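You operate a simulated robot arm through the tools that you are given. There is no shell and no other tool. Be economical: measure what you need, move in short steps, check, and stop when the job is done.

The job below is to be done with a simulated two-armed robot. You get a single attempt, and the scene is never put back.

Task
Change the yellow plug box over from the purple plug to the green square plug.
Fine: hold the box to pull the purple plug, stand that on the table; push the green one home, hold the box and pull-test it; box onto the pink trolley. Set down upright: purple plug, yellow plug box.
Where things are to end (x, y in the base frame): purple plug within 60 mm of [470, -350]; yellow plug box within 60 mm of [600, -870].

It is judged by the outcome, as a careful person would: the job done as asked, and still so three seconds after it is handed in. It fails if anything else is knocked over, pushed out of place, dropped, spilled or broken.

Robot
Two 6-joint arms with two-finger parallel grippers on one trunk, on a base that drives. Base frame: it is fixed to the floor where the robot stands at the start and does not move with it; the origin is under the middle of the robot, x ahead of it, y to its left, z up. Units: mm, degrees, N and s.
The left shoulder is at the start at [60, 187, 1122], the right one opposite. With the tool pointing down near the work surface each hand reaches from about 260 to 620 mm from the robot's upright axis, wherever it stands, measured 20 degrees to its own side. Places, roughly: adapter socket [500, -200, 900]; front of the pink table [500, -100, 800]; top of the pink trolley [700, -900, 800]; yellow plug box (15x5x6 cm) [500, -100, 900]. Payload 1.57 kg a hand.
The tool frame of a hand sits at the grasp point between the pads (the TCP): z along the fingers, y along the line on which they close. The tips reach 30 mm beyond it. The gripper opens to 110 mm. The fingers are 24 mm wide and 12 mm thick; the gripper's body (48 by 112 mm) begins 78 mm behind the TCP.
Orientation is told as [roll, pitch, yaw] about the base's x, y, z axes, in that order, counted from this pose: with the fingers straight down and closing along the base's y, the tool's x points along the base's -x, its y along +y and its z along -z.

Tools
- The arms move only by the tool step_arm. It takes "left_steps", "right_steps" or both (then of equal length, played together; a hand with none holds still); each is a list of rows, each a list of 6 numbers: the shift along the tool's x, y, z in mm, then the turn, a rotation vector about the tool's x, y, z in degrees. In form: [[x, y, z, wx, wy, wz], ...]. A call has 1 to 8 rows; each row is the pose to reach, as a shift and turn from the pose commanded when the call began, along the tool's axes at that moment. "left_hand" and "right_hand" are, for a hand that has rows, the gripper command, from -1 (fully open) to 1 (shut), values between in proportion, set as the call begins (left out, the last holds). A row lasts 0.2 s, in which the tool goes at most 50 mm and 8.6 degrees; a call with a longer step from one row to the next is refused whole, and so is a gripper value outside its range. Where a pose cannot be reached the arm comes as near as it can. A force on the tool above 40 N (or 10 N above the force at the start of the call, whichever is more), or a blocked arm, ends the call early, and 0.2 s more pass. Each finger travels about 153 mm/s and halts on what it meets, pressing with about 42 N; the grip force reading is that of the motor and also rises with nothing between the fingers. The clock runs only during rows and for 0.2 s after the last one: add rows that repeat a pose to give the fingers time. It gives the time, the measured TCP pose, the force on the tool (base axes), the opening and the grip force at its end, in the units of the frame above (readings bear some noise), with the torque about the TCP (base axes, N m) and any sound that the robot's microphone picked up.
- Cameras (640 x 400 px; columns grow to the right, rows downward): "scene" is now at [0.1, -27.2, 1648.5]; the picture's right is [-0.41, -0.91, 0.00], its down [-0.81, 0.37, -0.46] and it looks along [0.42, -0.19, -0.89] (base axes); focal length 248 px, centre (320, 200). "left" rides on the left gripper at [70, -16, -141] in its tool frame; the picture's right is [0.23, 0.97, 0.00], its down [-0.85, 0.20, -0.48] and it looks along [-0.47, 0.11, 0.88] (tool axes); focal length 222 px, centre (320, 200). "right" rides on the right gripper at [70, 16, -141] in its tool frame; the picture's right is [-0.23, 0.97, 0.00], its down [-0.86, -0.20, -0.48] and it looks along [-0.47, -0.11, 0.88] (tool axes); focal length 222 px, centre (320, 200). There is no depth. A picture from a camera that has moved, and an enlarged one, comes with that camera's place and axes in the base frame and with its lens.
- get_image(camera): a new picture of that camera. The clock stands still meanwhile.
- raise_lower(by): slides the trunk up (or, below 0, down) by that many mm; the arms and the scene camera ride with it, the base frame stays. It gives what a move gives, with no picture.
- base_move(legs): drives the robot by 1 to 6 legs, each [ahead, left, turn to the left] in mm, mm and degrees, along the robot's own axes; the way and the turn of a leg run together, so that a leg with both is an arc; at most 1500 mm and 180 degrees a leg. The arms and the cameras ride along, it lands a little off, and it stops where it bumps. It gives what a move gives.
- turn_head(pan, tilt): turns the head with the scene camera to pan (to the left, within 86 degrees either way) and tilt (down, from -29 to 69), counted from straight ahead of the robot. It gives what a move gives.
- close_up(camera, box): a new picture of the part [left, top, right, bottom] of that camera's present view, enlarged. The clock stands still meanwhile.
- job_done(): hands the job in; it is judged then, once.

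Work in short steps. Places have to be worked out from the pictures, the camera data and where the tool is seen: move nearer, look again, correct. Check each grasp and each placing, and mend what went wrong. You have 120 turns and 92 pictures in all, those below and enlarged ones among them. Open the grippers and draw the arms clear of the work before you hand the job in, unless the task says otherwise.

The tools are called after ">>>" as a command line: name --argument value ..., lists and objects as JSON in quotes. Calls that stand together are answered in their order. step_arm: Moves the arms, as the interface text tells. Its arguments: {"type":"object","properties":{"left_steps":{"type":"array"},"left_hand":{"type":"number"},"right_steps":{"type":"array"},"right_hand":{"type":"number"}},"required":[]} The other tools are called the same way: raise_lower (by) slides the trunk up or down; base_move (legs) drives the base; turn_head (pan, tilt) turns the head that bears the scene camera; get_image (camera) takes a picture; close_up (camera, box) takes an enlarged picture of a part of a camera's view; job_done () hands the job in.

At the start:

```text
clock: 0.0
left_eef_pos: [400.7, -65.7, 1121.1]
left_ee_rot: [0.0, 0.0, 0.0]
left_ft_force: [-0.6, 0.3, 0.3]
left_ft_torque: [-0.01, 0.01, 0.0]
left_opening: 110.3
left_finger_force: 0.0
right_eef_pos: [272.6, -373.3, 1120.0]
right_ee_rot: [0.0, 0.1, 0.0]
right_ft_force: [-0.3, -0.4, -0.4]
right_ft_torque: [0.03, 0.03, 0.05]
right_opening: 109.9
right_finger_force: 0.1
trunk travel left (down, up): [-750.0, 240.0]
robot x, y, heading: [0.9, -1.0, 0.1]
head pan, tilt: [-24.5, 62.8]
```

scene: 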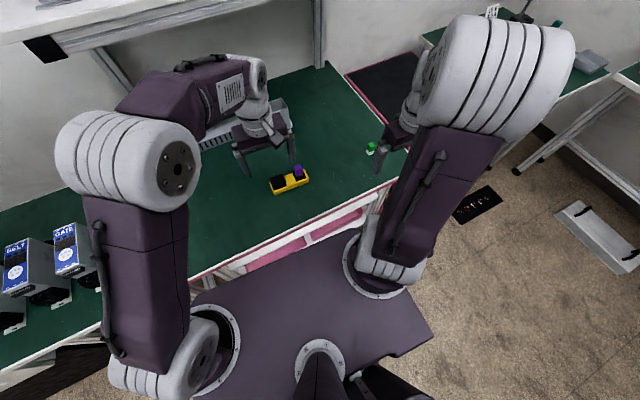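
right: 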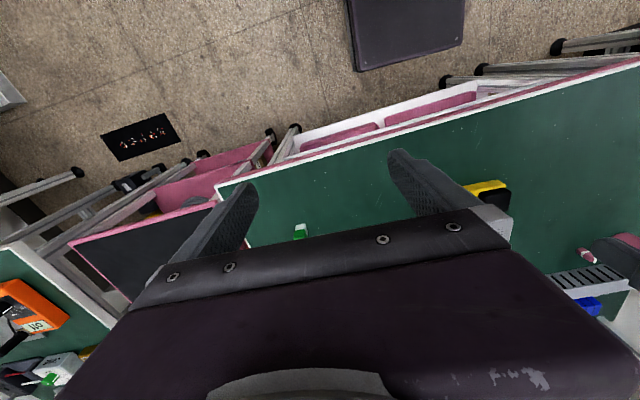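
left: 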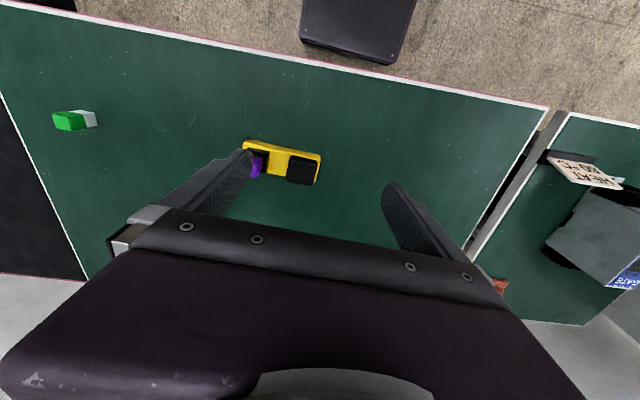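

I see the yellow box with a purple plug and the green plug to its right. I zoom in for precise localisation.

>>> close_up --camera "scene" --box '[230, 120, 410, 232]'

>>> close_up --camera "left" --box '[30, 80, 350, 280]'

```text
3.56 times, centred on (320, 176) of scene
camera zoom: at [0.1, -27.2, 1648.5], right [-0.41, -0.91, 0.0], down [-0.81, 0.37, -0.46], along [0.42, -0.19, -0.89], focal length 882 px, centre (320, 285)
```

zoom: 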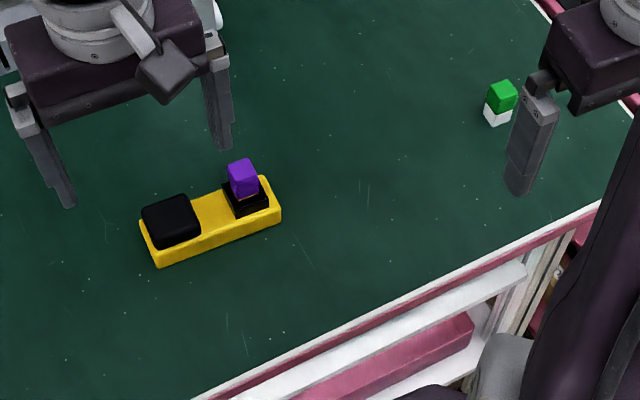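

```text
2.00 times, centred on (190, 180) of left
camera zoom: at [330.6, -82.3, 1263.2], right [-0.23, 0.97, 0.0], down [0.85, 0.2, 0.48], along [0.47, 0.11, -0.88], focal length 444 px, centre (580, 240)
```

zoom: 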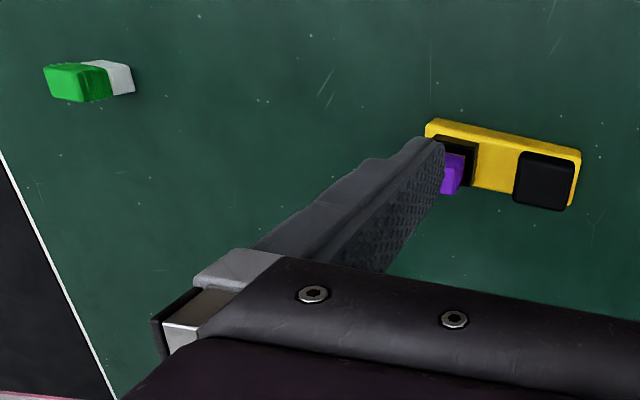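

The box's black cap end is at about (467,-80), the purple plug at about (480,-165) and the green plug at about (478,-452). I turn both hands 90° so they close across the box, with their cameras pointing outward.

>>> step_arm --left_steps '[[0, 0, 0, 0, 0, 8.5], [0, 0, 0, 0, 0, 17], [0, 0, 0, 0, 0, 25.5], [0, 0, 0, 0, 0, 34], [0, 0, 0, 0, 0, 42.5], [0, 0, 0, 0, 0, 51], [0, 0, 0, 0, 0, 59.5], [0, 0, 0, 0, 0, 68]]' --right_steps '[[0, 0, 0, 0, 0, -8.5], [0, 0, 0, 0, 0, -17], [0, 0, 0, 0, 0, -25.5], [0, 0, 0, 0, 0, -34], [0, 0, 0, 0, 0, -42.5], [0, 0, 0, 0, 0, -51], [0, 0, 0, 0, 0, -59.5], [0, 0, 0, 0, 0, -68]]'

```text
clock: 1.8
left_eef_pos: [400.7, -66.0, 1122.5]
left_ee_rot: [0.0, -0.1, -68.1]
left_ft_force: [0.2, 0.3, -0.5]
left_ft_torque: [0.02, 0.02, 0.02]
left_opening: 110.0
left_finger_force: 0.0
right_eef_pos: [272.6, -374.2, 1120.3]
right_ee_rot: [0.0, 0.0, 68.2]
right_ft_force: [-0.9, 0.4, 0.6]
right_ft_torque: [-0.01, 0.04, -0.03]
right_opening: 110.0
right_finger_force: 0.1
trunk travel left (down, up): [-750.0, 240.0]
robot x, y, heading: [0.2, 1.7, -0.2]
head pan, tilt: [-24.5, 62.8]
```

Rotation works. The box axis is yawed about +10°, so I finish at −80° (left) and +100° (right), then look.

>>> step_arm --left_steps '[[0, 0, 0, 0, 0, 6], [0, 0, 0, 0, 0, 12], [0, 0, 0, 0, 0, 12], [0, 0, 0, 0, 0, 12]]' --right_steps '[[0, 0, 0, 0, 0, -8], [0, 0, 0, 0, 0, -16], [0, 0, 0, 0, 0, -24], [0, 0, 0, 0, 0, -32]]'

>>> get_image --camera "scene"

>>> get_image --camera "left"

>>> get_image --camera "right"

```text
clock: 2.8
left_eef_pos: [401.3, -66.0, 1119.5]
left_ee_rot: [-0.1, -0.1, -80.1]
left_ft_force: [0.2, 1.0, 0.3]
left_ft_torque: [0.0, 0.01, 0.01]
left_opening: 110.0
left_finger_force: 0.1
right_eef_pos: [273.2, -374.0, 1119.6]
right_ee_rot: [0.0, -0.1, 100.2]
right_ft_force: [0.6, -0.4, 0.6]
right_ft_torque: [0.01, 0.0, 0.02]
right_opening: 110.1
right_finger_force: 0.0
trunk travel left (down, up): [-750.0, 240.0]
robot x, y, heading: [-0.3, -0.2, -0.2]
head pan, tilt: [-24.5, 62.8]
```

```text
86 pictures are left
camera scene: at [0.1, -27.2, 1648.5], right [-0.41, -0.91, 0.0], down [-0.81, 0.37, -0.46], along [0.42, -0.19, -0.89], focal length 248 px, centre (320, 200)
```

scene: 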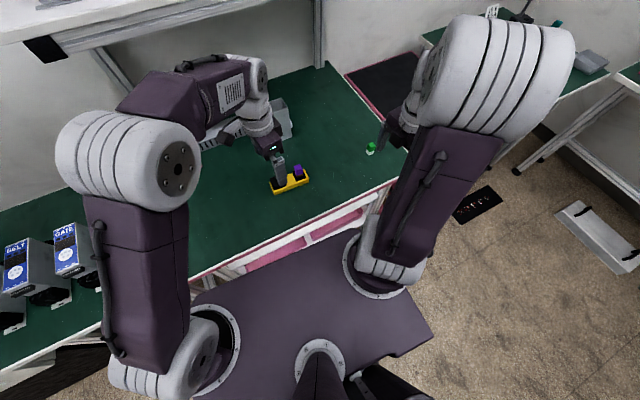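

```text
85 pictures are left
camera left: at [372.3, -0.6, 1262.6], right [0.92, 0.39, 0.0], down [0.34, -0.81, 0.48], along [0.19, -0.44, -0.88], focal length 222 px, centre (320, 200)
```

left: 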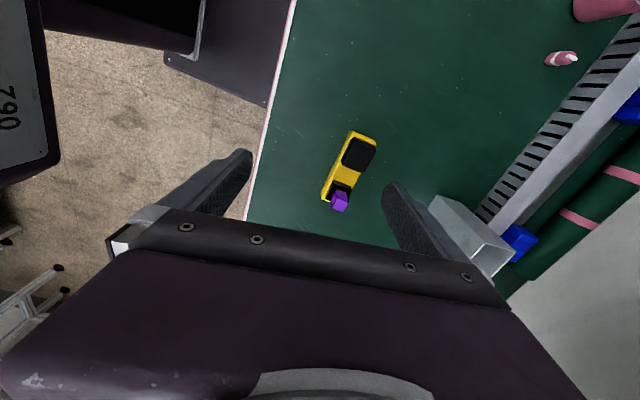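

```text
84 pictures are left
camera right: at [269.8, -445.2, 1261.5], right [-1.0, 0.05, 0.0], down [0.05, 0.88, 0.48], along [0.02, 0.48, -0.88], focal length 222 px, centre (320, 200)
```

right: 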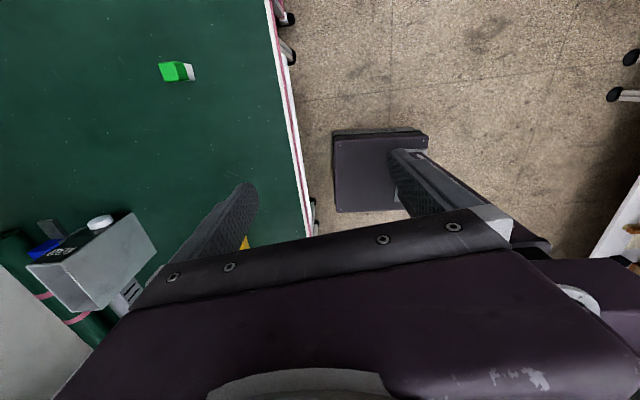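

The box is in clear view. I zoom in on the left camera to measure it, and on the right camera for the green plug.

>>> close_up --camera "left" --box '[300, 120, 396, 220]'

>>> close_up --camera "right" --box '[130, 40, 226, 100]'

>>> close_up --camera "scene" --box '[256, 130, 384, 210]'

```text
4.00 times, centred on (348, 170) of left
camera zoom: at [372.3, -0.6, 1262.6], right [0.92, 0.39, 0.0], down [0.34, -0.81, 0.48], along [0.19, -0.44, -0.88], focal length 888 px, centre (208, 320)
```

zoom: 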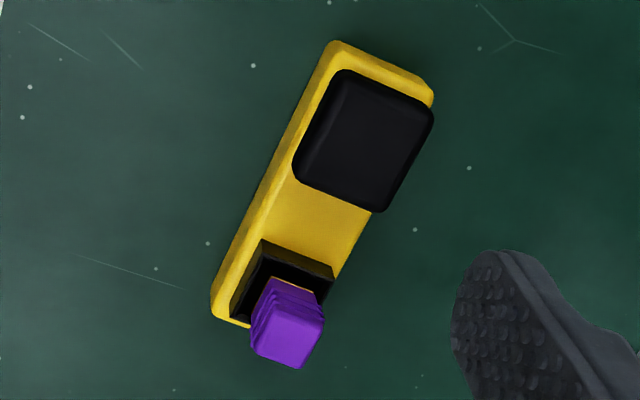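

```text
6.67 times, centred on (178, 70) of right
camera zoom: at [269.8, -445.2, 1261.5], right [-1.0, 0.05, 0.0], down [0.05, 0.88, 0.48], along [0.02, 0.48, -0.88], focal length 1481 px, centre (1267, 1067)
```

zoom: 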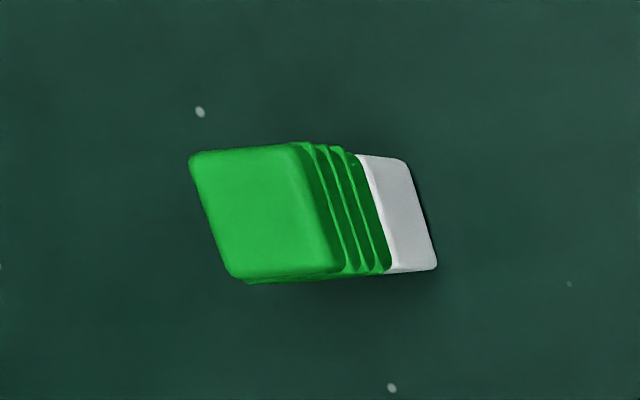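

```text
5.00 times, centred on (320, 170) of scene
camera zoom: at [0.1, -27.2, 1648.5], right [-0.41, -0.91, 0.0], down [-0.81, 0.37, -0.46], along [0.42, -0.19, -0.89], focal length 1240 px, centre (320, 350)
```

zoom: 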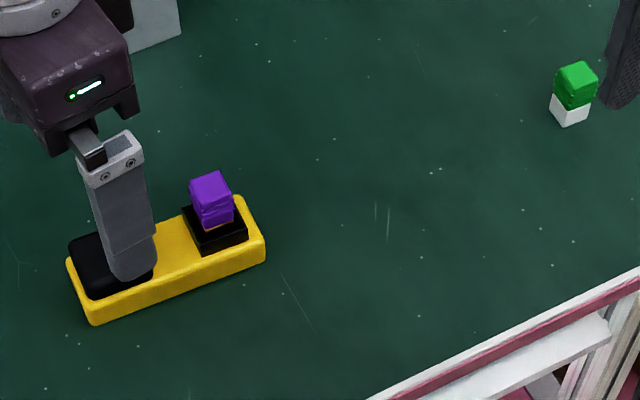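

Refined: the box is almost parallel to y (yaw about 1.5°), spanning y≈−52…−192 and centred on x≈483. I bring the left hand above the cap end and correct its yaw to −89°.

>>> step_arm --left_steps '[[-8, 19, 25, 0, 0, 3], [-16, 39, 55, 0, 0, 6], [-24, 58, 90, 0, 0, 8.9], [-32.8, 77.5, 120, 0, 0, 8.9], [-32.8, 77.5, 120, 0, 0, 8.9]]'

>>> get_image --camera "left"

>>> close_up --camera "scene" --box '[224, 110, 352, 210]'

```text
clock: 4.0
left_eef_pos: [481.6, -84.9, 1002.3]
left_ee_rot: [0.0, -0.1, -88.9]
left_ft_force: [-1.5, -0.3, -0.3]
left_ft_torque: [-0.06, 0.02, 0.04]
left_opening: 110.0
left_finger_force: 0.1
right_eef_pos: [272.5, -373.0, 1119.6]
right_ee_rot: [0.0, 0.0, 100.0]
right_ft_force: [-0.9, 0.1, 0.1]
right_ft_torque: [-0.04, -0.01, 0.0]
right_opening: 110.3
right_finger_force: 0.0
trunk travel left (down, up): [-750.0, 240.0]
robot x, y, heading: [2.8, -2.1, 0.1]
head pan, tilt: [-24.5, 62.8]
```

```text
80 pictures are left
camera left: at [463.3, -15.6, 1144.3], right [0.97, 0.25, 0.0], down [0.21, -0.85, 0.48], along [0.12, -0.47, -0.88], focal length 222 px, centre (320, 200)
```

left: 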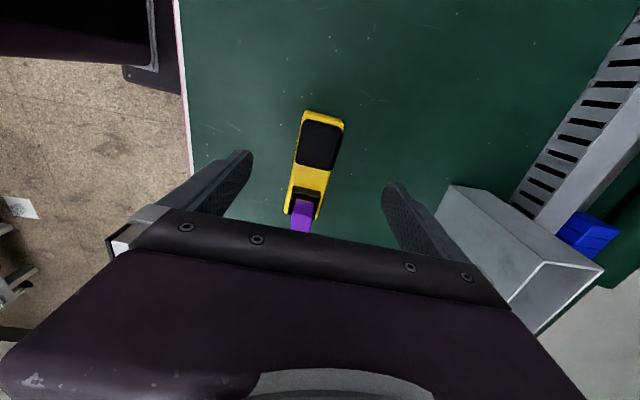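

```text
4.00 times, centred on (288, 160) of scene
camera zoom: at [-0.7, -26.9, 1648.6], right [-0.41, -0.91, 0.0], down [-0.81, 0.37, -0.46], along [0.42, -0.19, -0.89], focal length 992 px, centre (448, 360)
```

zoom: 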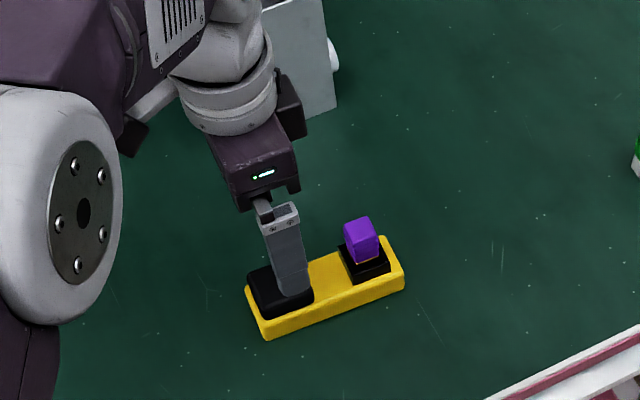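

Box centre line is x≈478. I descend partway to check heights.

>>> step_arm --left_steps '[[0, -2, 35, 0, 0, 0], [0, -3.5, 70, 0, 0, 0], [0, -3.5, 90, 0, 0, 0], [0, -3.5, 90, 0, 0, 0]]'

>>> get_image --camera "left"

>>> close_up --camera "scene" --box '[256, 140, 336, 200]'

```text
clock: 5.0
left_eef_pos: [478.6, -85.8, 914.0]
left_ee_rot: [0.1, -0.1, -88.8]
left_ft_force: [-0.8, 0.7, 0.5]
left_ft_torque: [0.02, -0.01, -0.03]
left_opening: 109.8
left_finger_force: 0.1
right_eef_pos: [272.9, -373.7, 1119.5]
right_ee_rot: [0.0, 0.1, 100.0]
right_ft_force: [-0.4, -0.1, 0.2]
right_ft_torque: [0.0, 0.0, 0.0]
right_opening: 110.2
right_finger_force: 0.1
trunk travel left (down, up): [-750.0, 240.0]
robot x, y, heading: [1.5, 0.9, -0.2]
head pan, tilt: [-24.5, 62.8]
```

```text
78 pictures are left
camera left: at [461.4, -16.3, 1054.7], right [0.97, 0.25, 0.0], down [0.22, -0.85, 0.48], along [0.12, -0.47, -0.88], focal length 222 px, centre (320, 200)
```

left: 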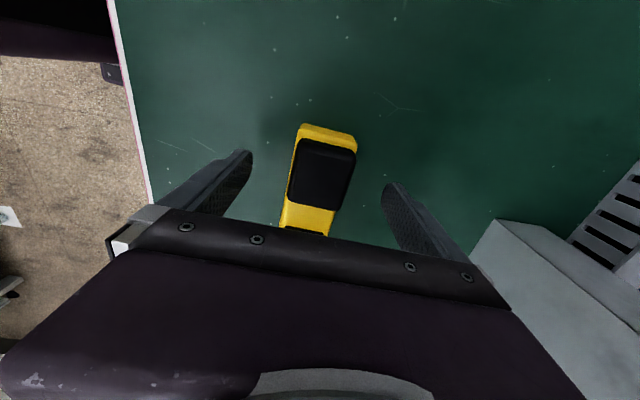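

```text
6.67 times, centred on (296, 170) of scene
camera zoom: at [0.2, -27.3, 1648.5], right [-0.41, -0.91, 0.0], down [-0.81, 0.37, -0.46], along [0.42, -0.19, -0.89], focal length 1654 px, centre (480, 400)
```

zoom: 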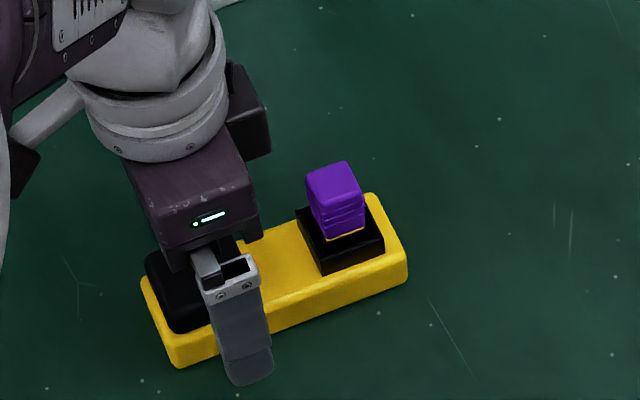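

Yellow top is at about z 855. I go down another 34 mm, watching for contact.

>>> step_arm --left_steps '[[0, 0, 15, 0, 0, 0], [0, 0, 25, 0, 0, 0], [0, 0, 34, 0, 0, 0], [0, 0, 34, 0, 0, 0]]'

>>> close_up --camera "scene" --box '[256, 140, 336, 200]'

```text
clock: 6.0
left_eef_pos: [478.3, -85.2, 880.4]
left_ee_rot: [0.2, -0.2, -88.9]
left_ft_force: [0.0, 1.8, 17.9]
left_ft_torque: [0.19, 1.06, -0.09]
left_opening: 109.8
left_finger_force: 0.0
right_eef_pos: [272.4, -373.2, 1121.1]
right_ee_rot: [-0.1, 0.0, 99.9]
right_ft_force: [-0.3, -0.9, -0.2]
right_ft_torque: [0.02, -0.01, 0.0]
right_opening: 110.2
right_finger_force: 0.0
trunk travel left (down, up): [-750.0, 240.0]
robot x, y, heading: [-1.0, 0.4, 0.0]
head pan, tilt: [-24.5, 62.8]
```

```text
6.67 times, centred on (296, 170) of scene
camera zoom: at [-1.8, -26.6, 1648.9], right [-0.41, -0.91, 0.0], down [-0.81, 0.37, -0.46], along [0.42, -0.19, -0.89], focal length 1654 px, centre (480, 400)
```

zoom: 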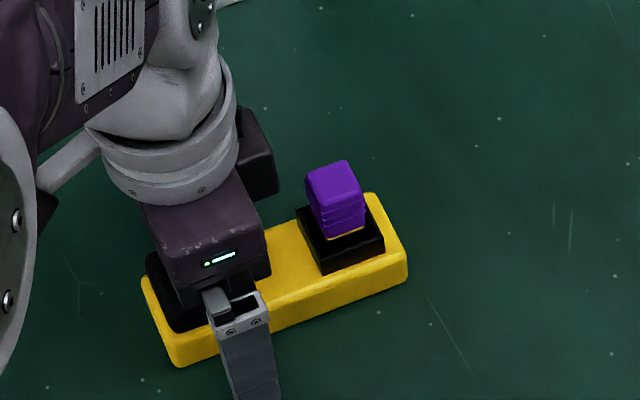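

The fingertips touched the table (17.9 N), so table z≈850. I lift 4 mm and close on the box.

>>> step_arm --left_steps '[[0, 0, -3, 0, 0, 0], [0, 0, -5, 0, 0, 0], [0, 0, -5, 0, 0, 0]]'

>>> step_arm --left_steps '[[0, 0, 0, 0, 0, 0], [0, 0, 0, 0, 0, 0], [0, 0, 0, 0, 0, 0], [0, 0, 0, 0, 0, 0]]' --left_hand 1

>>> close_up --camera "scene" --box '[256, 140, 336, 200]'

```text
clock: 6.8
left_eef_pos: [478.7, -85.9, 883.2]
left_ee_rot: [0.1, -0.1, -88.9]
left_ft_force: [-0.7, 0.0, 0.6]
left_ft_torque: [0.0, -0.01, -0.02]
left_opening: 110.0
left_finger_force: 0.1
right_eef_pos: [271.9, -372.3, 1118.9]
right_ee_rot: [0.0, 0.1, 100.0]
right_ft_force: [0.8, 0.0, 0.6]
right_ft_torque: [0.0, 0.01, 0.0]
right_opening: 109.9
right_finger_force: 0.1
trunk travel left (down, up): [-750.0, 240.0]
robot x, y, heading: [-1.2, 0.5, -0.0]
head pan, tilt: [-24.5, 62.8]
```

```text
clock: 7.8
left_eef_pos: [479.8, -86.0, 882.4]
left_ee_rot: [0.0, -0.1, -89.0]
left_ft_force: [-0.3, 0.9, 1.1]
left_ft_torque: [-0.05, 0.05, -0.04]
left_opening: 49.4
left_finger_force: 42.1
right_eef_pos: [273.6, -372.2, 1120.1]
right_ee_rot: [0.1, 0.0, 100.0]
right_ft_force: [-0.2, 0.8, 0.2]
right_ft_torque: [-0.01, 0.03, -0.04]
right_opening: 110.1
right_finger_force: 0.0
trunk travel left (down, up): [-750.0, 240.0]
robot x, y, heading: [-2.8, 1.6, -0.1]
head pan, tilt: [-24.5, 62.8]
```

```text
6.67 times, centred on (296, 170) of scene
camera zoom: at [0.2, -27.2, 1648.5], right [-0.41, -0.91, 0.0], down [-0.81, 0.37, -0.46], along [0.42, -0.19, -0.89], focal length 1654 px, centre (480, 400)
```

zoom: 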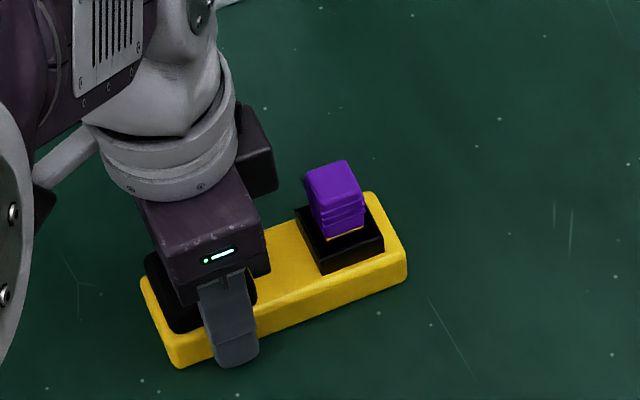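

Firm grip (49.4 mm). To give the right hand more room near the plug I regrip 17 mm nearer the far end of the box.

>>> step_arm --left_steps '[[0, 0, 0, 0, 0, 0], [0, 0, 0, 0, 0, 0], [8, 0, 0, 0, 0, 0], [17, 0, 0, 0, 0, 0], [17, 0, 0, 0, 0, 0]]' --left_hand -0.4

>>> step_arm --left_steps '[[0, 0, 0, 0, 0, 0], [0, 0, 0, 0, 0, 0], [0, 0, 0, 0, 0, 0]]' --left_hand 1 --right_steps '[[0, 0, 0, 0, 0, 5], [0, 0, 0, 0, 0, 9], [0, 0, 0, 0, 0, 9]]'

```text
clock: 9.0
left_eef_pos: [479.7, -68.1, 883.7]
left_ee_rot: [0.0, -0.1, -88.9]
left_ft_force: [0.1, -0.2, -0.6]
left_ft_torque: [0.01, 0.02, 0.01]
left_opening: 77.0
left_finger_force: 0.1
right_eef_pos: [273.6, -373.6, 1119.5]
right_ee_rot: [0.1, -0.1, 100.0]
right_ft_force: [-0.2, 0.3, 0.9]
right_ft_torque: [0.01, 0.0, 0.02]
right_opening: 110.0
right_finger_force: 0.1
trunk travel left (down, up): [-750.0, 240.0]
robot x, y, heading: [-1.7, -0.7, -0.0]
head pan, tilt: [-24.5, 62.8]
```

```text
clock: 9.8
left_eef_pos: [479.7, -69.1, 883.6]
left_ee_rot: [0.0, 0.0, -88.9]
left_ft_force: [0.3, 0.1, 1.2]
left_ft_torque: [-0.04, 0.08, -0.06]
left_opening: 49.2
left_finger_force: 41.7
right_eef_pos: [273.0, -373.1, 1119.6]
right_ee_rot: [-0.1, 0.0, 91.1]
right_ft_force: [-0.5, 0.7, 0.4]
right_ft_torque: [0.0, 0.01, 0.02]
right_opening: 110.0
right_finger_force: 0.0
trunk travel left (down, up): [-750.0, 240.0]
robot x, y, heading: [-0.9, -3.0, 0.0]
head pan, tilt: [-24.5, 62.8]
```

Left holds the box at y≈−69. Now I bring the right hand above the purple plug at z≈1030.

>>> step_arm --right_steps '[[-29, -30, 12, 0, 0, 0], [-58, -60, 25, 0, 0, 0], [-87, -90, 38, 0, 0, 0], [-116, -120, 51, 0, 0, 0], [-145, -150, 64, 0, 0, 0], [-174, -180, 77, 0, 0, 0], [-206, -209, 90, 0, 0, 0], [-206, -209, 90, 0, 0, 0]]' --right_hand -0.3

>>> get_image --camera "right"

>>> close_up --camera "scene" --box '[240, 110, 368, 206]'

```text
clock: 11.6
left_eef_pos: [479.9, -68.7, 883.2]
left_ee_rot: [0.1, 0.0, -88.9]
left_ft_force: [0.9, 0.8, 0.8]
left_ft_torque: [-0.14, 0.08, 0.01]
left_opening: 49.4
left_finger_force: 41.9
right_eef_pos: [479.1, -164.0, 1029.7]
right_ee_rot: [0.0, 0.0, 91.1]
right_ft_force: [-1.1, -0.5, -0.1]
right_ft_torque: [0.02, 0.02, 0.0]
right_opening: 71.6
right_finger_force: 0.1
trunk travel left (down, up): [-750.0, 240.0]
robot x, y, heading: [0.6, 0.0, -0.3]
head pan, tilt: [-24.5, 62.8]
```

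```text
74 pictures are left
camera right: at [465.6, -235.2, 1171.1], right [-0.98, 0.21, 0.0], down [0.18, 0.86, 0.48], along [0.1, 0.47, -0.88], focal length 222 px, centre (320, 200)
```

right: 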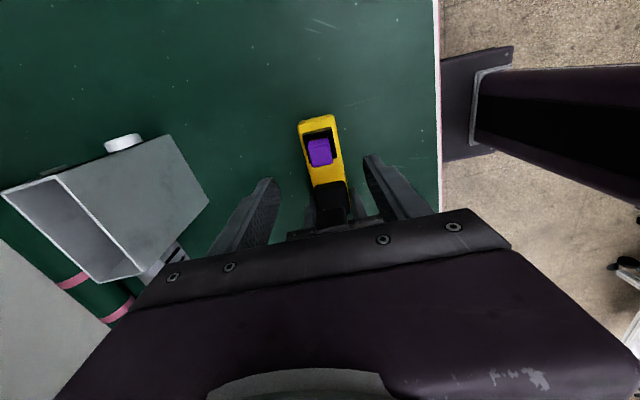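

```text
4.17 times, centred on (304, 158) of scene
camera zoom: at [-0.2, -27.6, 1648.5], right [-0.41, -0.91, 0.0], down [-0.81, 0.37, -0.46], along [0.42, -0.19, -0.89], focal length 1034 px, centre (387, 375)
```

zoom: 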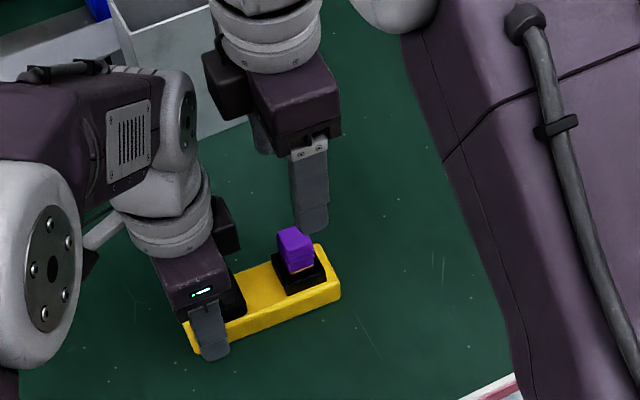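

Both grippers have a block on the sides facing each other and would come close. I lean the left hand 14° away (about its closing axis) and regrip the box.

>>> step_arm --left_steps '[[0, 0, 0, 0, 0, 0], [0, 0, -4, 0, 0, 0], [0, 0, -4, 0, -7, 0], [0, 0, -4, 0, -14, 0], [0, 0, -4, 0, -14, 0]]' --left_hand -0.2

>>> step_arm --left_steps '[[0, 0, 0, 0, 0, 0], [0, 0, 0, 0, 0, 0], [0, 0, 0, 0, 0, 0]]' --left_hand 1

>>> close_up --camera "right" --box '[270, 100, 382, 240]'

```text
clock: 12.8
left_eef_pos: [478.8, -68.0, 885.4]
left_ee_rot: [0.1, -14.0, -88.9]
left_ft_force: [0.5, 0.1, -0.4]
left_ft_torque: [0.05, 0.0, 0.03]
left_opening: 65.9
left_finger_force: 0.0
right_eef_pos: [480.3, -164.1, 1029.6]
right_ee_rot: [0.1, 0.0, 91.0]
right_ft_force: [-0.5, 0.3, 0.2]
right_ft_torque: [0.02, 0.01, -0.01]
right_opening: 71.5
right_finger_force: 0.0
trunk travel left (down, up): [-750.0, 240.0]
robot x, y, heading: [-0.9, 0.7, -0.1]
head pan, tilt: [-24.5, 62.8]
```

```text
clock: 13.6
left_eef_pos: [480.2, -67.6, 887.5]
left_ee_rot: [0.1, -14.0, -88.9]
left_ft_force: [1.2, 0.5, 0.0]
left_ft_torque: [-0.28, -0.06, 0.02]
left_opening: 49.4
left_finger_force: 42.1
right_eef_pos: [481.1, -164.2, 1029.6]
right_ee_rot: [0.0, -0.1, 90.9]
right_ft_force: [0.8, 0.9, 0.2]
right_ft_torque: [0.02, 0.02, 0.01]
right_opening: 71.6
right_finger_force: 0.1
trunk travel left (down, up): [-750.0, 240.0]
robot x, y, heading: [4.1, -3.5, -0.2]
head pan, tilt: [-24.5, 62.8]
```

```text
2.86 times, centred on (326, 170) of right
camera zoom: at [465.7, -235.2, 1171.3], right [-0.98, 0.21, 0.0], down [0.18, 0.86, 0.48], along [0.1, 0.47, -0.88], focal length 635 px, centre (303, 286)
```

zoom: 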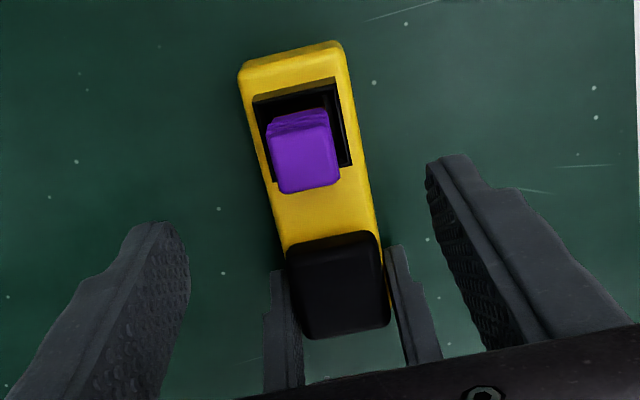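

Purple top sits at about (481,-163,936), with the right hand well aligned above it. I lower it to z≈945 and check clearances.

>>> step_arm --right_steps '[[0, 0, 25, 0, 0, 0], [0, 0, 50, 0, 0, 0], [0, 0, 70, 0, 0, 0], [0, 0, 85, 0, 0, 0], [0, 0, 85, 0, 0, 0]]'

>>> get_image --camera "right"

>>> close_up --camera "scene" --box '[256, 130, 352, 202]'

```text
clock: 14.8
left_eef_pos: [479.9, -68.3, 886.6]
left_ee_rot: [-0.1, -14.1, -88.8]
left_ft_force: [-0.4, 0.3, 0.3]
left_ft_torque: [-0.13, 0.07, -0.09]
left_opening: 49.2
left_finger_force: 42.0
right_eef_pos: [478.4, -162.6, 945.0]
right_ee_rot: [-0.1, 0.0, 91.0]
right_ft_force: [0.0, -0.5, -0.4]
right_ft_torque: [-0.01, 0.04, 0.02]
right_opening: 71.4
right_finger_force: 0.0
trunk travel left (down, up): [-750.0, 240.0]
robot x, y, heading: [2.0, 5.3, 0.2]
head pan, tilt: [-24.5, 62.8]
```

```text
71 pictures are left
camera right: at [463.3, -233.5, 1087.2], right [-0.98, 0.21, 0.0], down [0.18, 0.86, 0.48], along [0.1, 0.47, -0.88], focal length 222 px, centre (320, 200)
```

right: 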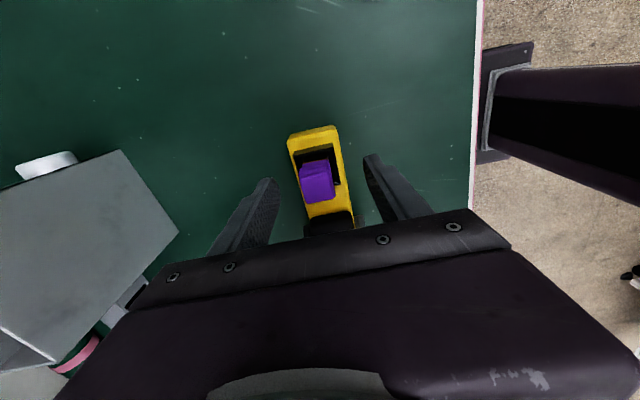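

```text
5.56 times, centred on (304, 166) of scene
camera zoom: at [-0.1, -27.0, 1648.5], right [-0.41, -0.91, 0.0], down [-0.81, 0.37, -0.46], along [0.42, -0.19, -0.89], focal length 1378 px, centre (409, 389)
```

zoom: 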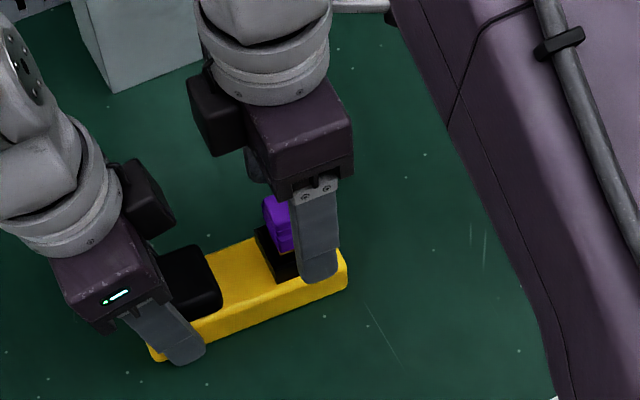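

Plug is centred between the fingers with its top near z 931. I lower to about 936 and close on the plug.

>>> step_arm --right_steps '[[0, 0, 9, 0, 0, 0], [0, 0, 9, 0, 0, 0]]'

>>> step_arm --right_steps '[[0, 0, 0, 0, 0, 0], [0, 0, 0, 0, 0, 0], [0, 0, 0, 0, 0, 0], [0, 0, 0, 0, 0, 0]]' --right_hand 1

>>> close_up --camera "scene" --box '[256, 130, 352, 202]'

>>> close_up --camera "right" --box '[240, 100, 400, 240]'

```text
clock: 15.4
left_eef_pos: [478.8, -66.9, 887.3]
left_ee_rot: [0.0, -14.2, -88.9]
left_ft_force: [-1.0, 0.0, 1.4]
left_ft_torque: [0.06, 0.09, -0.09]
left_opening: 49.4
left_finger_force: 42.4
right_eef_pos: [478.1, -164.4, 936.4]
right_ee_rot: [0.0, 0.0, 91.0]
right_ft_force: [0.6, 0.1, 0.1]
right_ft_torque: [-0.03, 0.0, 0.01]
right_opening: 71.4
right_finger_force: 0.2
trunk travel left (down, up): [-750.0, 240.0]
robot x, y, heading: [-0.8, 2.8, -0.0]
head pan, tilt: [-24.5, 62.8]
```

```text
clock: 16.4
left_eef_pos: [479.3, -68.0, 886.8]
left_ee_rot: [0.0, -14.1, -88.9]
left_ft_force: [-1.9, -0.2, 1.3]
left_ft_torque: [-0.02, 0.04, -0.26]
left_opening: 49.3
left_finger_force: 41.3
right_eef_pos: [479.3, -163.2, 936.4]
right_ee_rot: [0.0, 0.1, 91.0]
right_ft_force: [2.7, -0.1, 0.6]
right_ft_torque: [0.03, -0.1, -0.02]
right_opening: 22.8
right_finger_force: 34.6
trunk travel left (down, up): [-750.0, 240.0]
robot x, y, heading: [-0.9, -2.3, -0.0]
head pan, tilt: [-24.5, 62.8]
```

```text
5.56 times, centred on (304, 166) of scene
camera zoom: at [0.0, -27.0, 1648.6], right [-0.41, -0.91, 0.0], down [-0.81, 0.37, -0.46], along [0.42, -0.19, -0.89], focal length 1378 px, centre (409, 389)
```

zoom: 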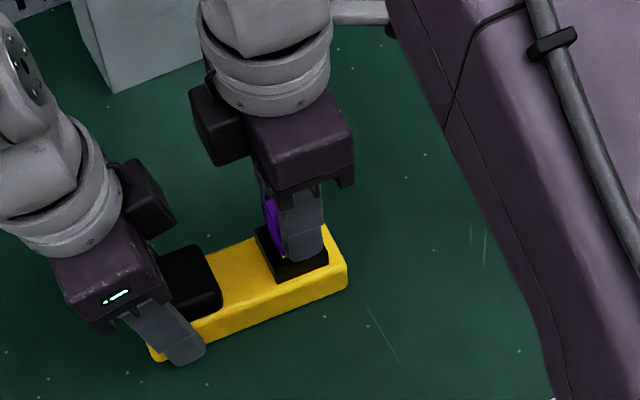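

```text
2.86 times, centred on (320, 170) of right
camera zoom: at [463.4, -233.6, 1078.2], right [-0.98, 0.21, 0.0], down [0.18, 0.86, 0.48], along [0.1, 0.47, -0.88], focal length 635 px, centre (320, 286)
```

zoom: 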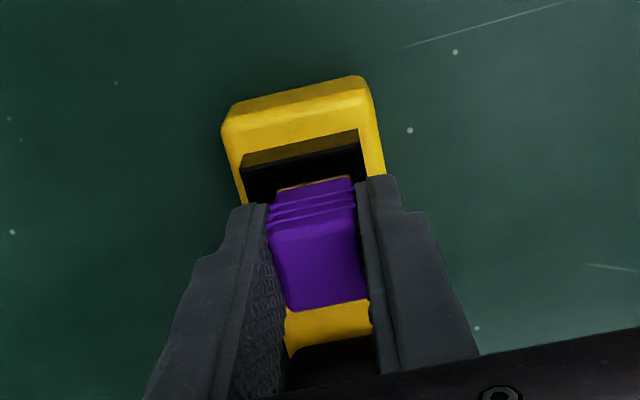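

Purple plug is gripped (22.8 mm). I pull it straight up in small steps while the left holds the box.

>>> step_arm --right_steps '[[0, 0, -3, 0, 0, 0], [0, 0, -6, 0, 0, 0], [0, 0, -10, 0, 0, 0], [0, 0, -15, 0, 0, 0], [0, 0, -22, 0, 0, 0], [0, 0, -30, 0, 0, 0], [0, 0, -30, 0, 0, 0]]'

>>> close_up --camera "scene" --box '[256, 130, 352, 202]'

```text
clock: 18.0
left_eef_pos: [480.0, -68.3, 887.3]
left_ee_rot: [0.1, -14.0, -88.9]
left_ft_force: [0.4, 0.1, 1.3]
left_ft_torque: [0.03, 0.07, -0.02]
left_opening: 49.5
left_finger_force: 41.4
right_eef_pos: [479.4, -163.8, 966.0]
right_ee_rot: [-0.1, 0.0, 91.0]
right_ft_force: [1.1, 0.9, -0.2]
right_ft_torque: [0.0, 0.02, -0.02]
right_opening: 22.7
right_finger_force: 35.1
trunk travel left (down, up): [-750.0, 240.0]
robot x, y, heading: [1.0, 3.3, -0.3]
head pan, tilt: [-24.5, 62.8]
```

```text
5.56 times, centred on (304, 166) of scene
camera zoom: at [0.2, -27.2, 1648.6], right [-0.41, -0.91, 0.0], down [-0.81, 0.37, -0.46], along [0.42, -0.19, -0.89], focal length 1378 px, centre (409, 389)
```

zoom: 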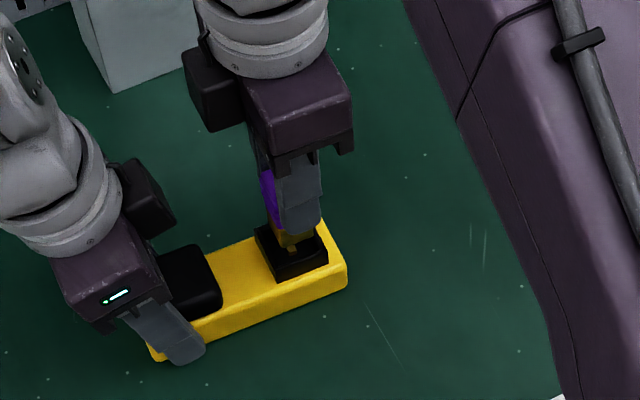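

The plug came up freely. I raise it another 90 mm and inspect it and the socket.

>>> step_arm --right_steps '[[0, 0, -30, 0, 0, 0], [0, 0, -60, 0, 0, 0], [15, 0, -90, 0, 0, 0], [50, 0, -90, 0, 0, 0], [90, 0, -90, 0, 0, 0], [90, 0, -90, 0, 0, 0]]'

>>> close_up --camera "scene" --box '[256, 100, 384, 202]'

>>> get_image --camera "left"

>>> close_up --camera "right" --box '[240, 100, 400, 240]'

```text
clock: 19.4
left_eef_pos: [479.6, -66.6, 886.8]
left_ee_rot: [0.1, -14.0, -88.9]
left_ft_force: [-0.6, -1.7, 0.6]
left_ft_torque: [0.11, 0.08, 0.04]
left_opening: 49.5
left_finger_force: 42.2
right_eef_pos: [478.7, -254.1, 1054.8]
right_ee_rot: [0.0, 0.0, 91.1]
right_ft_force: [-0.7, 0.1, 0.1]
right_ft_torque: [0.01, 0.0, 0.0]
right_opening: 22.7
right_finger_force: 35.3
trunk travel left (down, up): [-750.0, 240.0]
robot x, y, heading: [1.7, 1.6, 0.0]
head pan, tilt: [-24.5, 62.8]
```

```text
3.92 times, centred on (320, 151) of scene
camera zoom: at [0.2, -26.7, 1648.5], right [-0.41, -0.91, 0.0], down [-0.81, 0.37, -0.46], along [0.42, -0.19, -0.89], focal length 973 px, centre (320, 392)
```

zoom: 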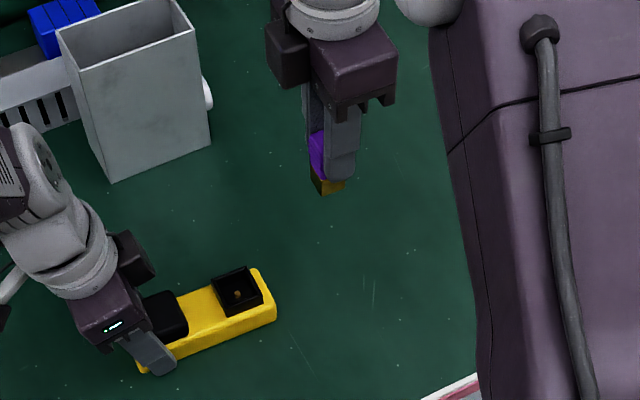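

```text
65 pictures are left
camera left: at [460.6, 33.5, 1007.2], right [0.97, 0.24, -0.05], down [0.21, -0.71, 0.67], along [0.12, -0.66, -0.74], focal length 222 px, centre (320, 200)
```

left: 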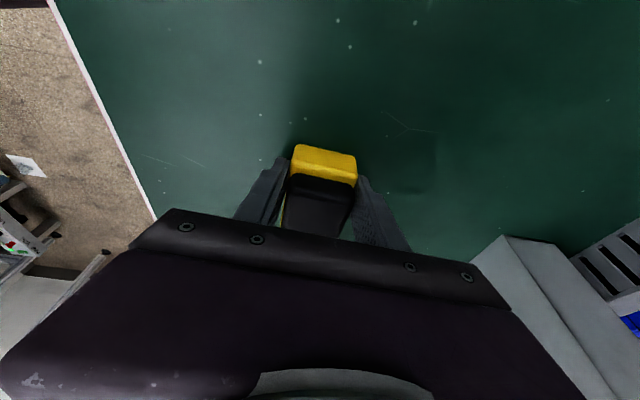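

```text
2.86 times, centred on (320, 170) of right
camera zoom: at [464.7, -324.2, 1195.9], right [-0.98, 0.21, 0.0], down [0.18, 0.86, 0.48], along [0.1, 0.47, -0.88], focal length 635 px, centre (320, 286)
```

zoom: 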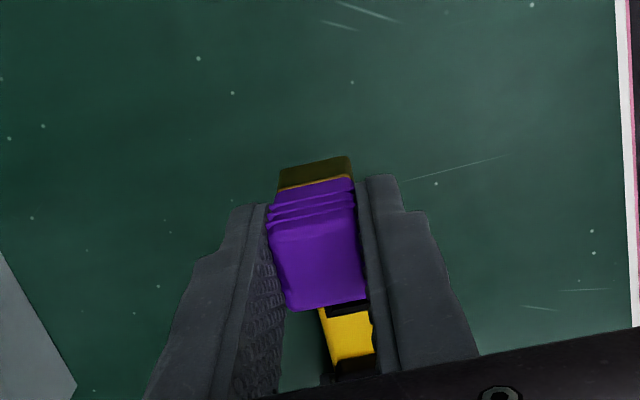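

The purple plug has a solid square stub, about 50 mm overall. I move it over (470,−350) and lower to TCP 925.

>>> step_arm --right_steps '[[35, 4, 20, 0, 0, 0], [70, 8, 40, 0, 0, 0], [96, 8, 70, 0, 0, 0], [96, 8, 100, 0, 0, 0], [96, 8, 125, 0, 0, 0], [96, 8, 130, 0, 0, 0]]'

>>> close_up --camera "scene" --box '[290, 110, 402, 194]'

```text
clock: 20.8
left_eef_pos: [478.9, -67.5, 886.6]
left_ee_rot: [0.1, -14.0, -88.9]
left_ft_force: [0.5, -0.9, 1.0]
left_ft_torque: [0.05, 0.07, -0.02]
left_opening: 49.1
left_finger_force: 42.4
right_eef_pos: [473.8, -351.0, 925.7]
right_ee_rot: [0.0, 0.0, 91.0]
right_ft_force: [-0.2, -0.5, -0.5]
right_ft_torque: [-0.02, 0.01, -0.04]
right_opening: 22.5
right_finger_force: 35.0
trunk travel left (down, up): [-750.0, 240.0]
robot x, y, heading: [-2.2, -1.8, 0.0]
head pan, tilt: [-24.5, 62.8]
```

```text
4.76 times, centred on (346, 152) of scene
camera zoom: at [0.1, -27.3, 1648.5], right [-0.41, -0.91, 0.0], down [-0.81, 0.37, -0.46], along [0.42, -0.19, -0.89], focal length 1182 px, centre (196, 429)
```

zoom: 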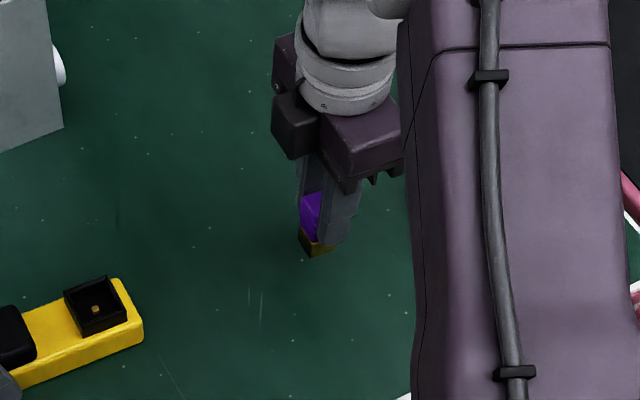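

I lower slowly, watching for table contact.

>>> step_arm --right_steps '[[0, 0, 4, 0, 0, 0], [0, 0, 8, 0, 0, 0], [0, 0, 12, 0, 0, 0], [0, 0, 12, 0, 0, 0]]'

>>> step_arm --right_steps '[[0, 0, 2, 0, 0, 0], [0, 0, 4, 0, 0, 0], [0, 0, 4, 0, 0, 0]]'

```text
clock: 21.8
left_eef_pos: [479.1, -68.4, 886.4]
left_ee_rot: [0.2, -14.1, -88.8]
left_ft_force: [-0.3, -0.6, 1.3]
left_ft_torque: [-0.02, 0.05, -0.01]
left_opening: 49.3
left_finger_force: 42.2
right_eef_pos: [473.5, -350.1, 913.3]
right_ee_rot: [0.0, 0.0, 90.9]
right_ft_force: [-0.2, 0.4, 0.6]
right_ft_torque: [-0.02, -0.01, -0.03]
right_opening: 22.4
right_finger_force: 35.5
trunk travel left (down, up): [-750.0, 240.0]
robot x, y, heading: [0.3, -1.0, -0.1]
head pan, tilt: [-24.5, 62.8]
```

```text
clock: 22.6
left_eef_pos: [479.1, -68.0, 886.9]
left_ee_rot: [0.1, -14.1, -88.9]
left_ft_force: [-0.3, -0.6, 1.6]
left_ft_torque: [0.0, 0.03, -0.05]
left_opening: 49.3
left_finger_force: 42.0
right_eef_pos: [473.0, -349.5, 909.6]
right_ee_rot: [0.0, 0.0, 91.1]
right_ft_force: [-1.1, 0.4, -0.2]
right_ft_torque: [0.02, 0.0, 0.0]
right_opening: 22.5
right_finger_force: 36.0
trunk travel left (down, up): [-750.0, 240.0]
robot x, y, heading: [-2.9, -1.1, 0.2]
head pan, tilt: [-24.5, 62.8]
```

No contact yet; continuing in 2 mm steps.

>>> step_arm --right_steps '[[0, 0, 2, 0, 0, 0], [0, 0, 4, 0, 0, 0], [0, 0, 4, 0, 0, 0]]'

>>> close_up --camera "scene" --box '[324, 130, 380, 172]'

```text
clock: 23.4
left_eef_pos: [478.4, -67.2, 886.4]
left_ee_rot: [0.1, -14.1, -88.9]
left_ft_force: [0.7, 0.1, -1.2]
left_ft_torque: [0.07, 0.03, 0.02]
left_opening: 49.2
left_finger_force: 41.7
right_eef_pos: [472.2, -350.9, 906.2]
right_ee_rot: [-0.2, -0.1, 91.0]
right_ft_force: [-1.0, -1.8, 9.7]
right_ft_torque: [-0.08, 0.13, -0.02]
right_opening: 22.6
right_finger_force: 35.2
trunk travel left (down, up): [-750.0, 240.0]
robot x, y, heading: [2.8, -1.5, -0.2]
head pan, tilt: [-24.5, 62.8]
```

```text
9.52 times, centred on (352, 151) of scene
camera zoom: at [-1.1, -26.9, 1648.7], right [-0.41, -0.91, 0.0], down [-0.81, 0.37, -0.46], along [0.42, -0.19, -0.89], focal length 2363 px, centre (15, 667)
```

zoom: 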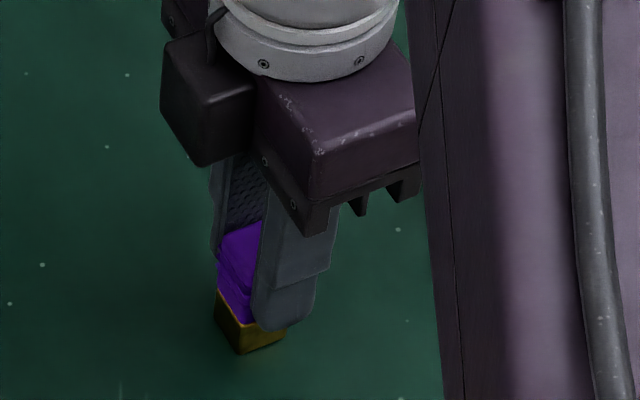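

Table contact (9.7 N) at TCP 906, so the plug is standing. I ease the press off, open the fingers and lift straight up.

>>> step_arm --right_steps '[[0, 0, -1.5, 0, 0, 0], [0, 0, -1.5, 0, 0, 0]]'

>>> step_arm --right_steps '[[0, 0, 0, 0, 0, 0], [0, 0, 0, 0, 0, 0], [0, 0, 0, 0, 0, 0], [0, 0, -30, 0, 0, 0], [0, 0, -70, 0, 0, 0], [0, 0, -110, 0, 0, 0], [0, 0, -110, 0, 0, 0]]' --right_hand -0.3

>>> get_image --camera "right"

>>> close_up --camera "scene" --box '[324, 130, 404, 172]'

```text
clock: 24.0
left_eef_pos: [478.8, -68.0, 887.0]
left_ee_rot: [0.0, -14.2, -89.0]
left_ft_force: [-1.4, 0.6, 0.4]
left_ft_torque: [0.06, 0.06, 0.0]
left_opening: 49.2
left_finger_force: 41.5
right_eef_pos: [473.9, -350.4, 907.8]
right_ee_rot: [0.0, 0.0, 91.1]
right_ft_force: [0.0, 0.3, -0.4]
right_ft_torque: [-0.02, 0.05, -0.03]
right_opening: 22.5
right_finger_force: 35.1
trunk travel left (down, up): [-750.0, 240.0]
robot x, y, heading: [1.0, -0.6, -0.2]
head pan, tilt: [-24.5, 62.8]
```

```text
clock: 25.6
left_eef_pos: [479.0, -66.3, 886.5]
left_ee_rot: [0.0, -14.1, -88.9]
left_ft_force: [-0.4, -0.3, 0.7]
left_ft_torque: [-0.09, -0.02, -0.07]
left_opening: 49.1
left_finger_force: 42.0
right_eef_pos: [472.3, -347.1, 1019.8]
right_ee_rot: [0.0, 0.0, 90.9]
right_ft_force: [-0.2, -0.2, 0.3]
right_ft_torque: [-0.04, -0.01, 0.0]
right_opening: 71.3
right_finger_force: 0.0
trunk travel left (down, up): [-750.0, 240.0]
robot x, y, heading: [1.5, 2.6, -0.1]
head pan, tilt: [-24.5, 62.8]
```

```text
61 pictures are left
camera right: at [457.8, -418.2, 1160.0], right [-0.98, 0.21, 0.0], down [0.18, 0.86, 0.48], along [0.1, 0.47, -0.88], focal length 222 px, centre (320, 200)
```

right: 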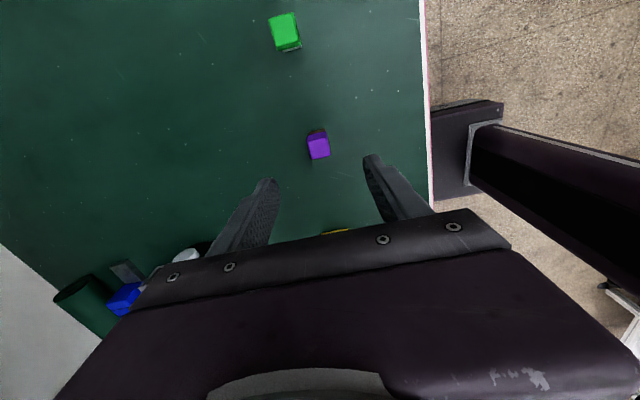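

```text
8.00 times, centred on (364, 151) of scene
camera zoom: at [0.3, -27.2, 1648.6], right [-0.41, -0.91, 0.0], down [-0.81, 0.37, -0.46], along [0.42, -0.19, -0.89], focal length 1985 px, centre (-32, 592)
```

zoom: 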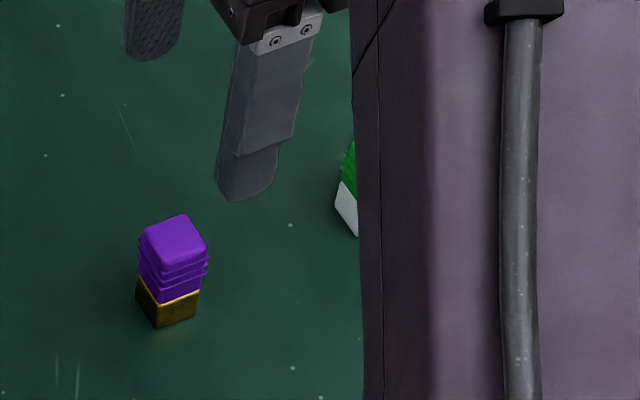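

Purple stands upright. Green is at about (483,−465); I move above it and look at its yaw.

>>> step_arm --right_steps '[[40, -4, 0, 0, 0, 0], [80, -8, 0, 0, 0, 0], [117, -11, 0, 0, 0, 0], [117, -11, 0, 0, 0, 0]]'

>>> close_up --camera "right" --box '[270, 110, 366, 190]'

```text
clock: 26.6
left_eef_pos: [479.0, -67.4, 888.1]
left_ee_rot: [0.2, -14.2, -88.9]
left_ft_force: [1.1, 0.0, 0.7]
left_ft_torque: [0.11, 0.05, 0.06]
left_opening: 49.4
left_finger_force: 41.6
right_eef_pos: [486.6, -465.2, 1017.4]
right_ee_rot: [0.0, 0.0, 91.0]
right_ft_force: [0.0, 0.1, -0.2]
right_ft_torque: [-0.01, 0.03, -0.01]
right_opening: 71.7
right_finger_force: 0.0
trunk travel left (down, up): [-750.0, 240.0]
robot x, y, heading: [0.4, 0.5, 0.2]
head pan, tilt: [-24.5, 62.8]
```

```text
5.00 times, centred on (318, 150) of right
camera zoom: at [472.1, -535.4, 1159.4], right [-0.98, 0.21, 0.0], down [0.18, 0.86, 0.48], along [0.1, 0.47, -0.88], focal length 1111 px, centre (330, 450)
```

zoom: 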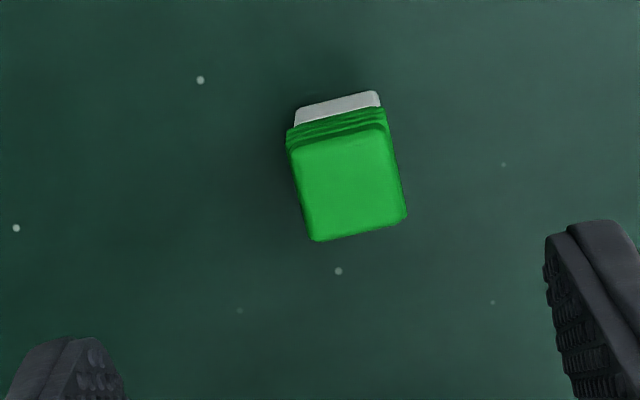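

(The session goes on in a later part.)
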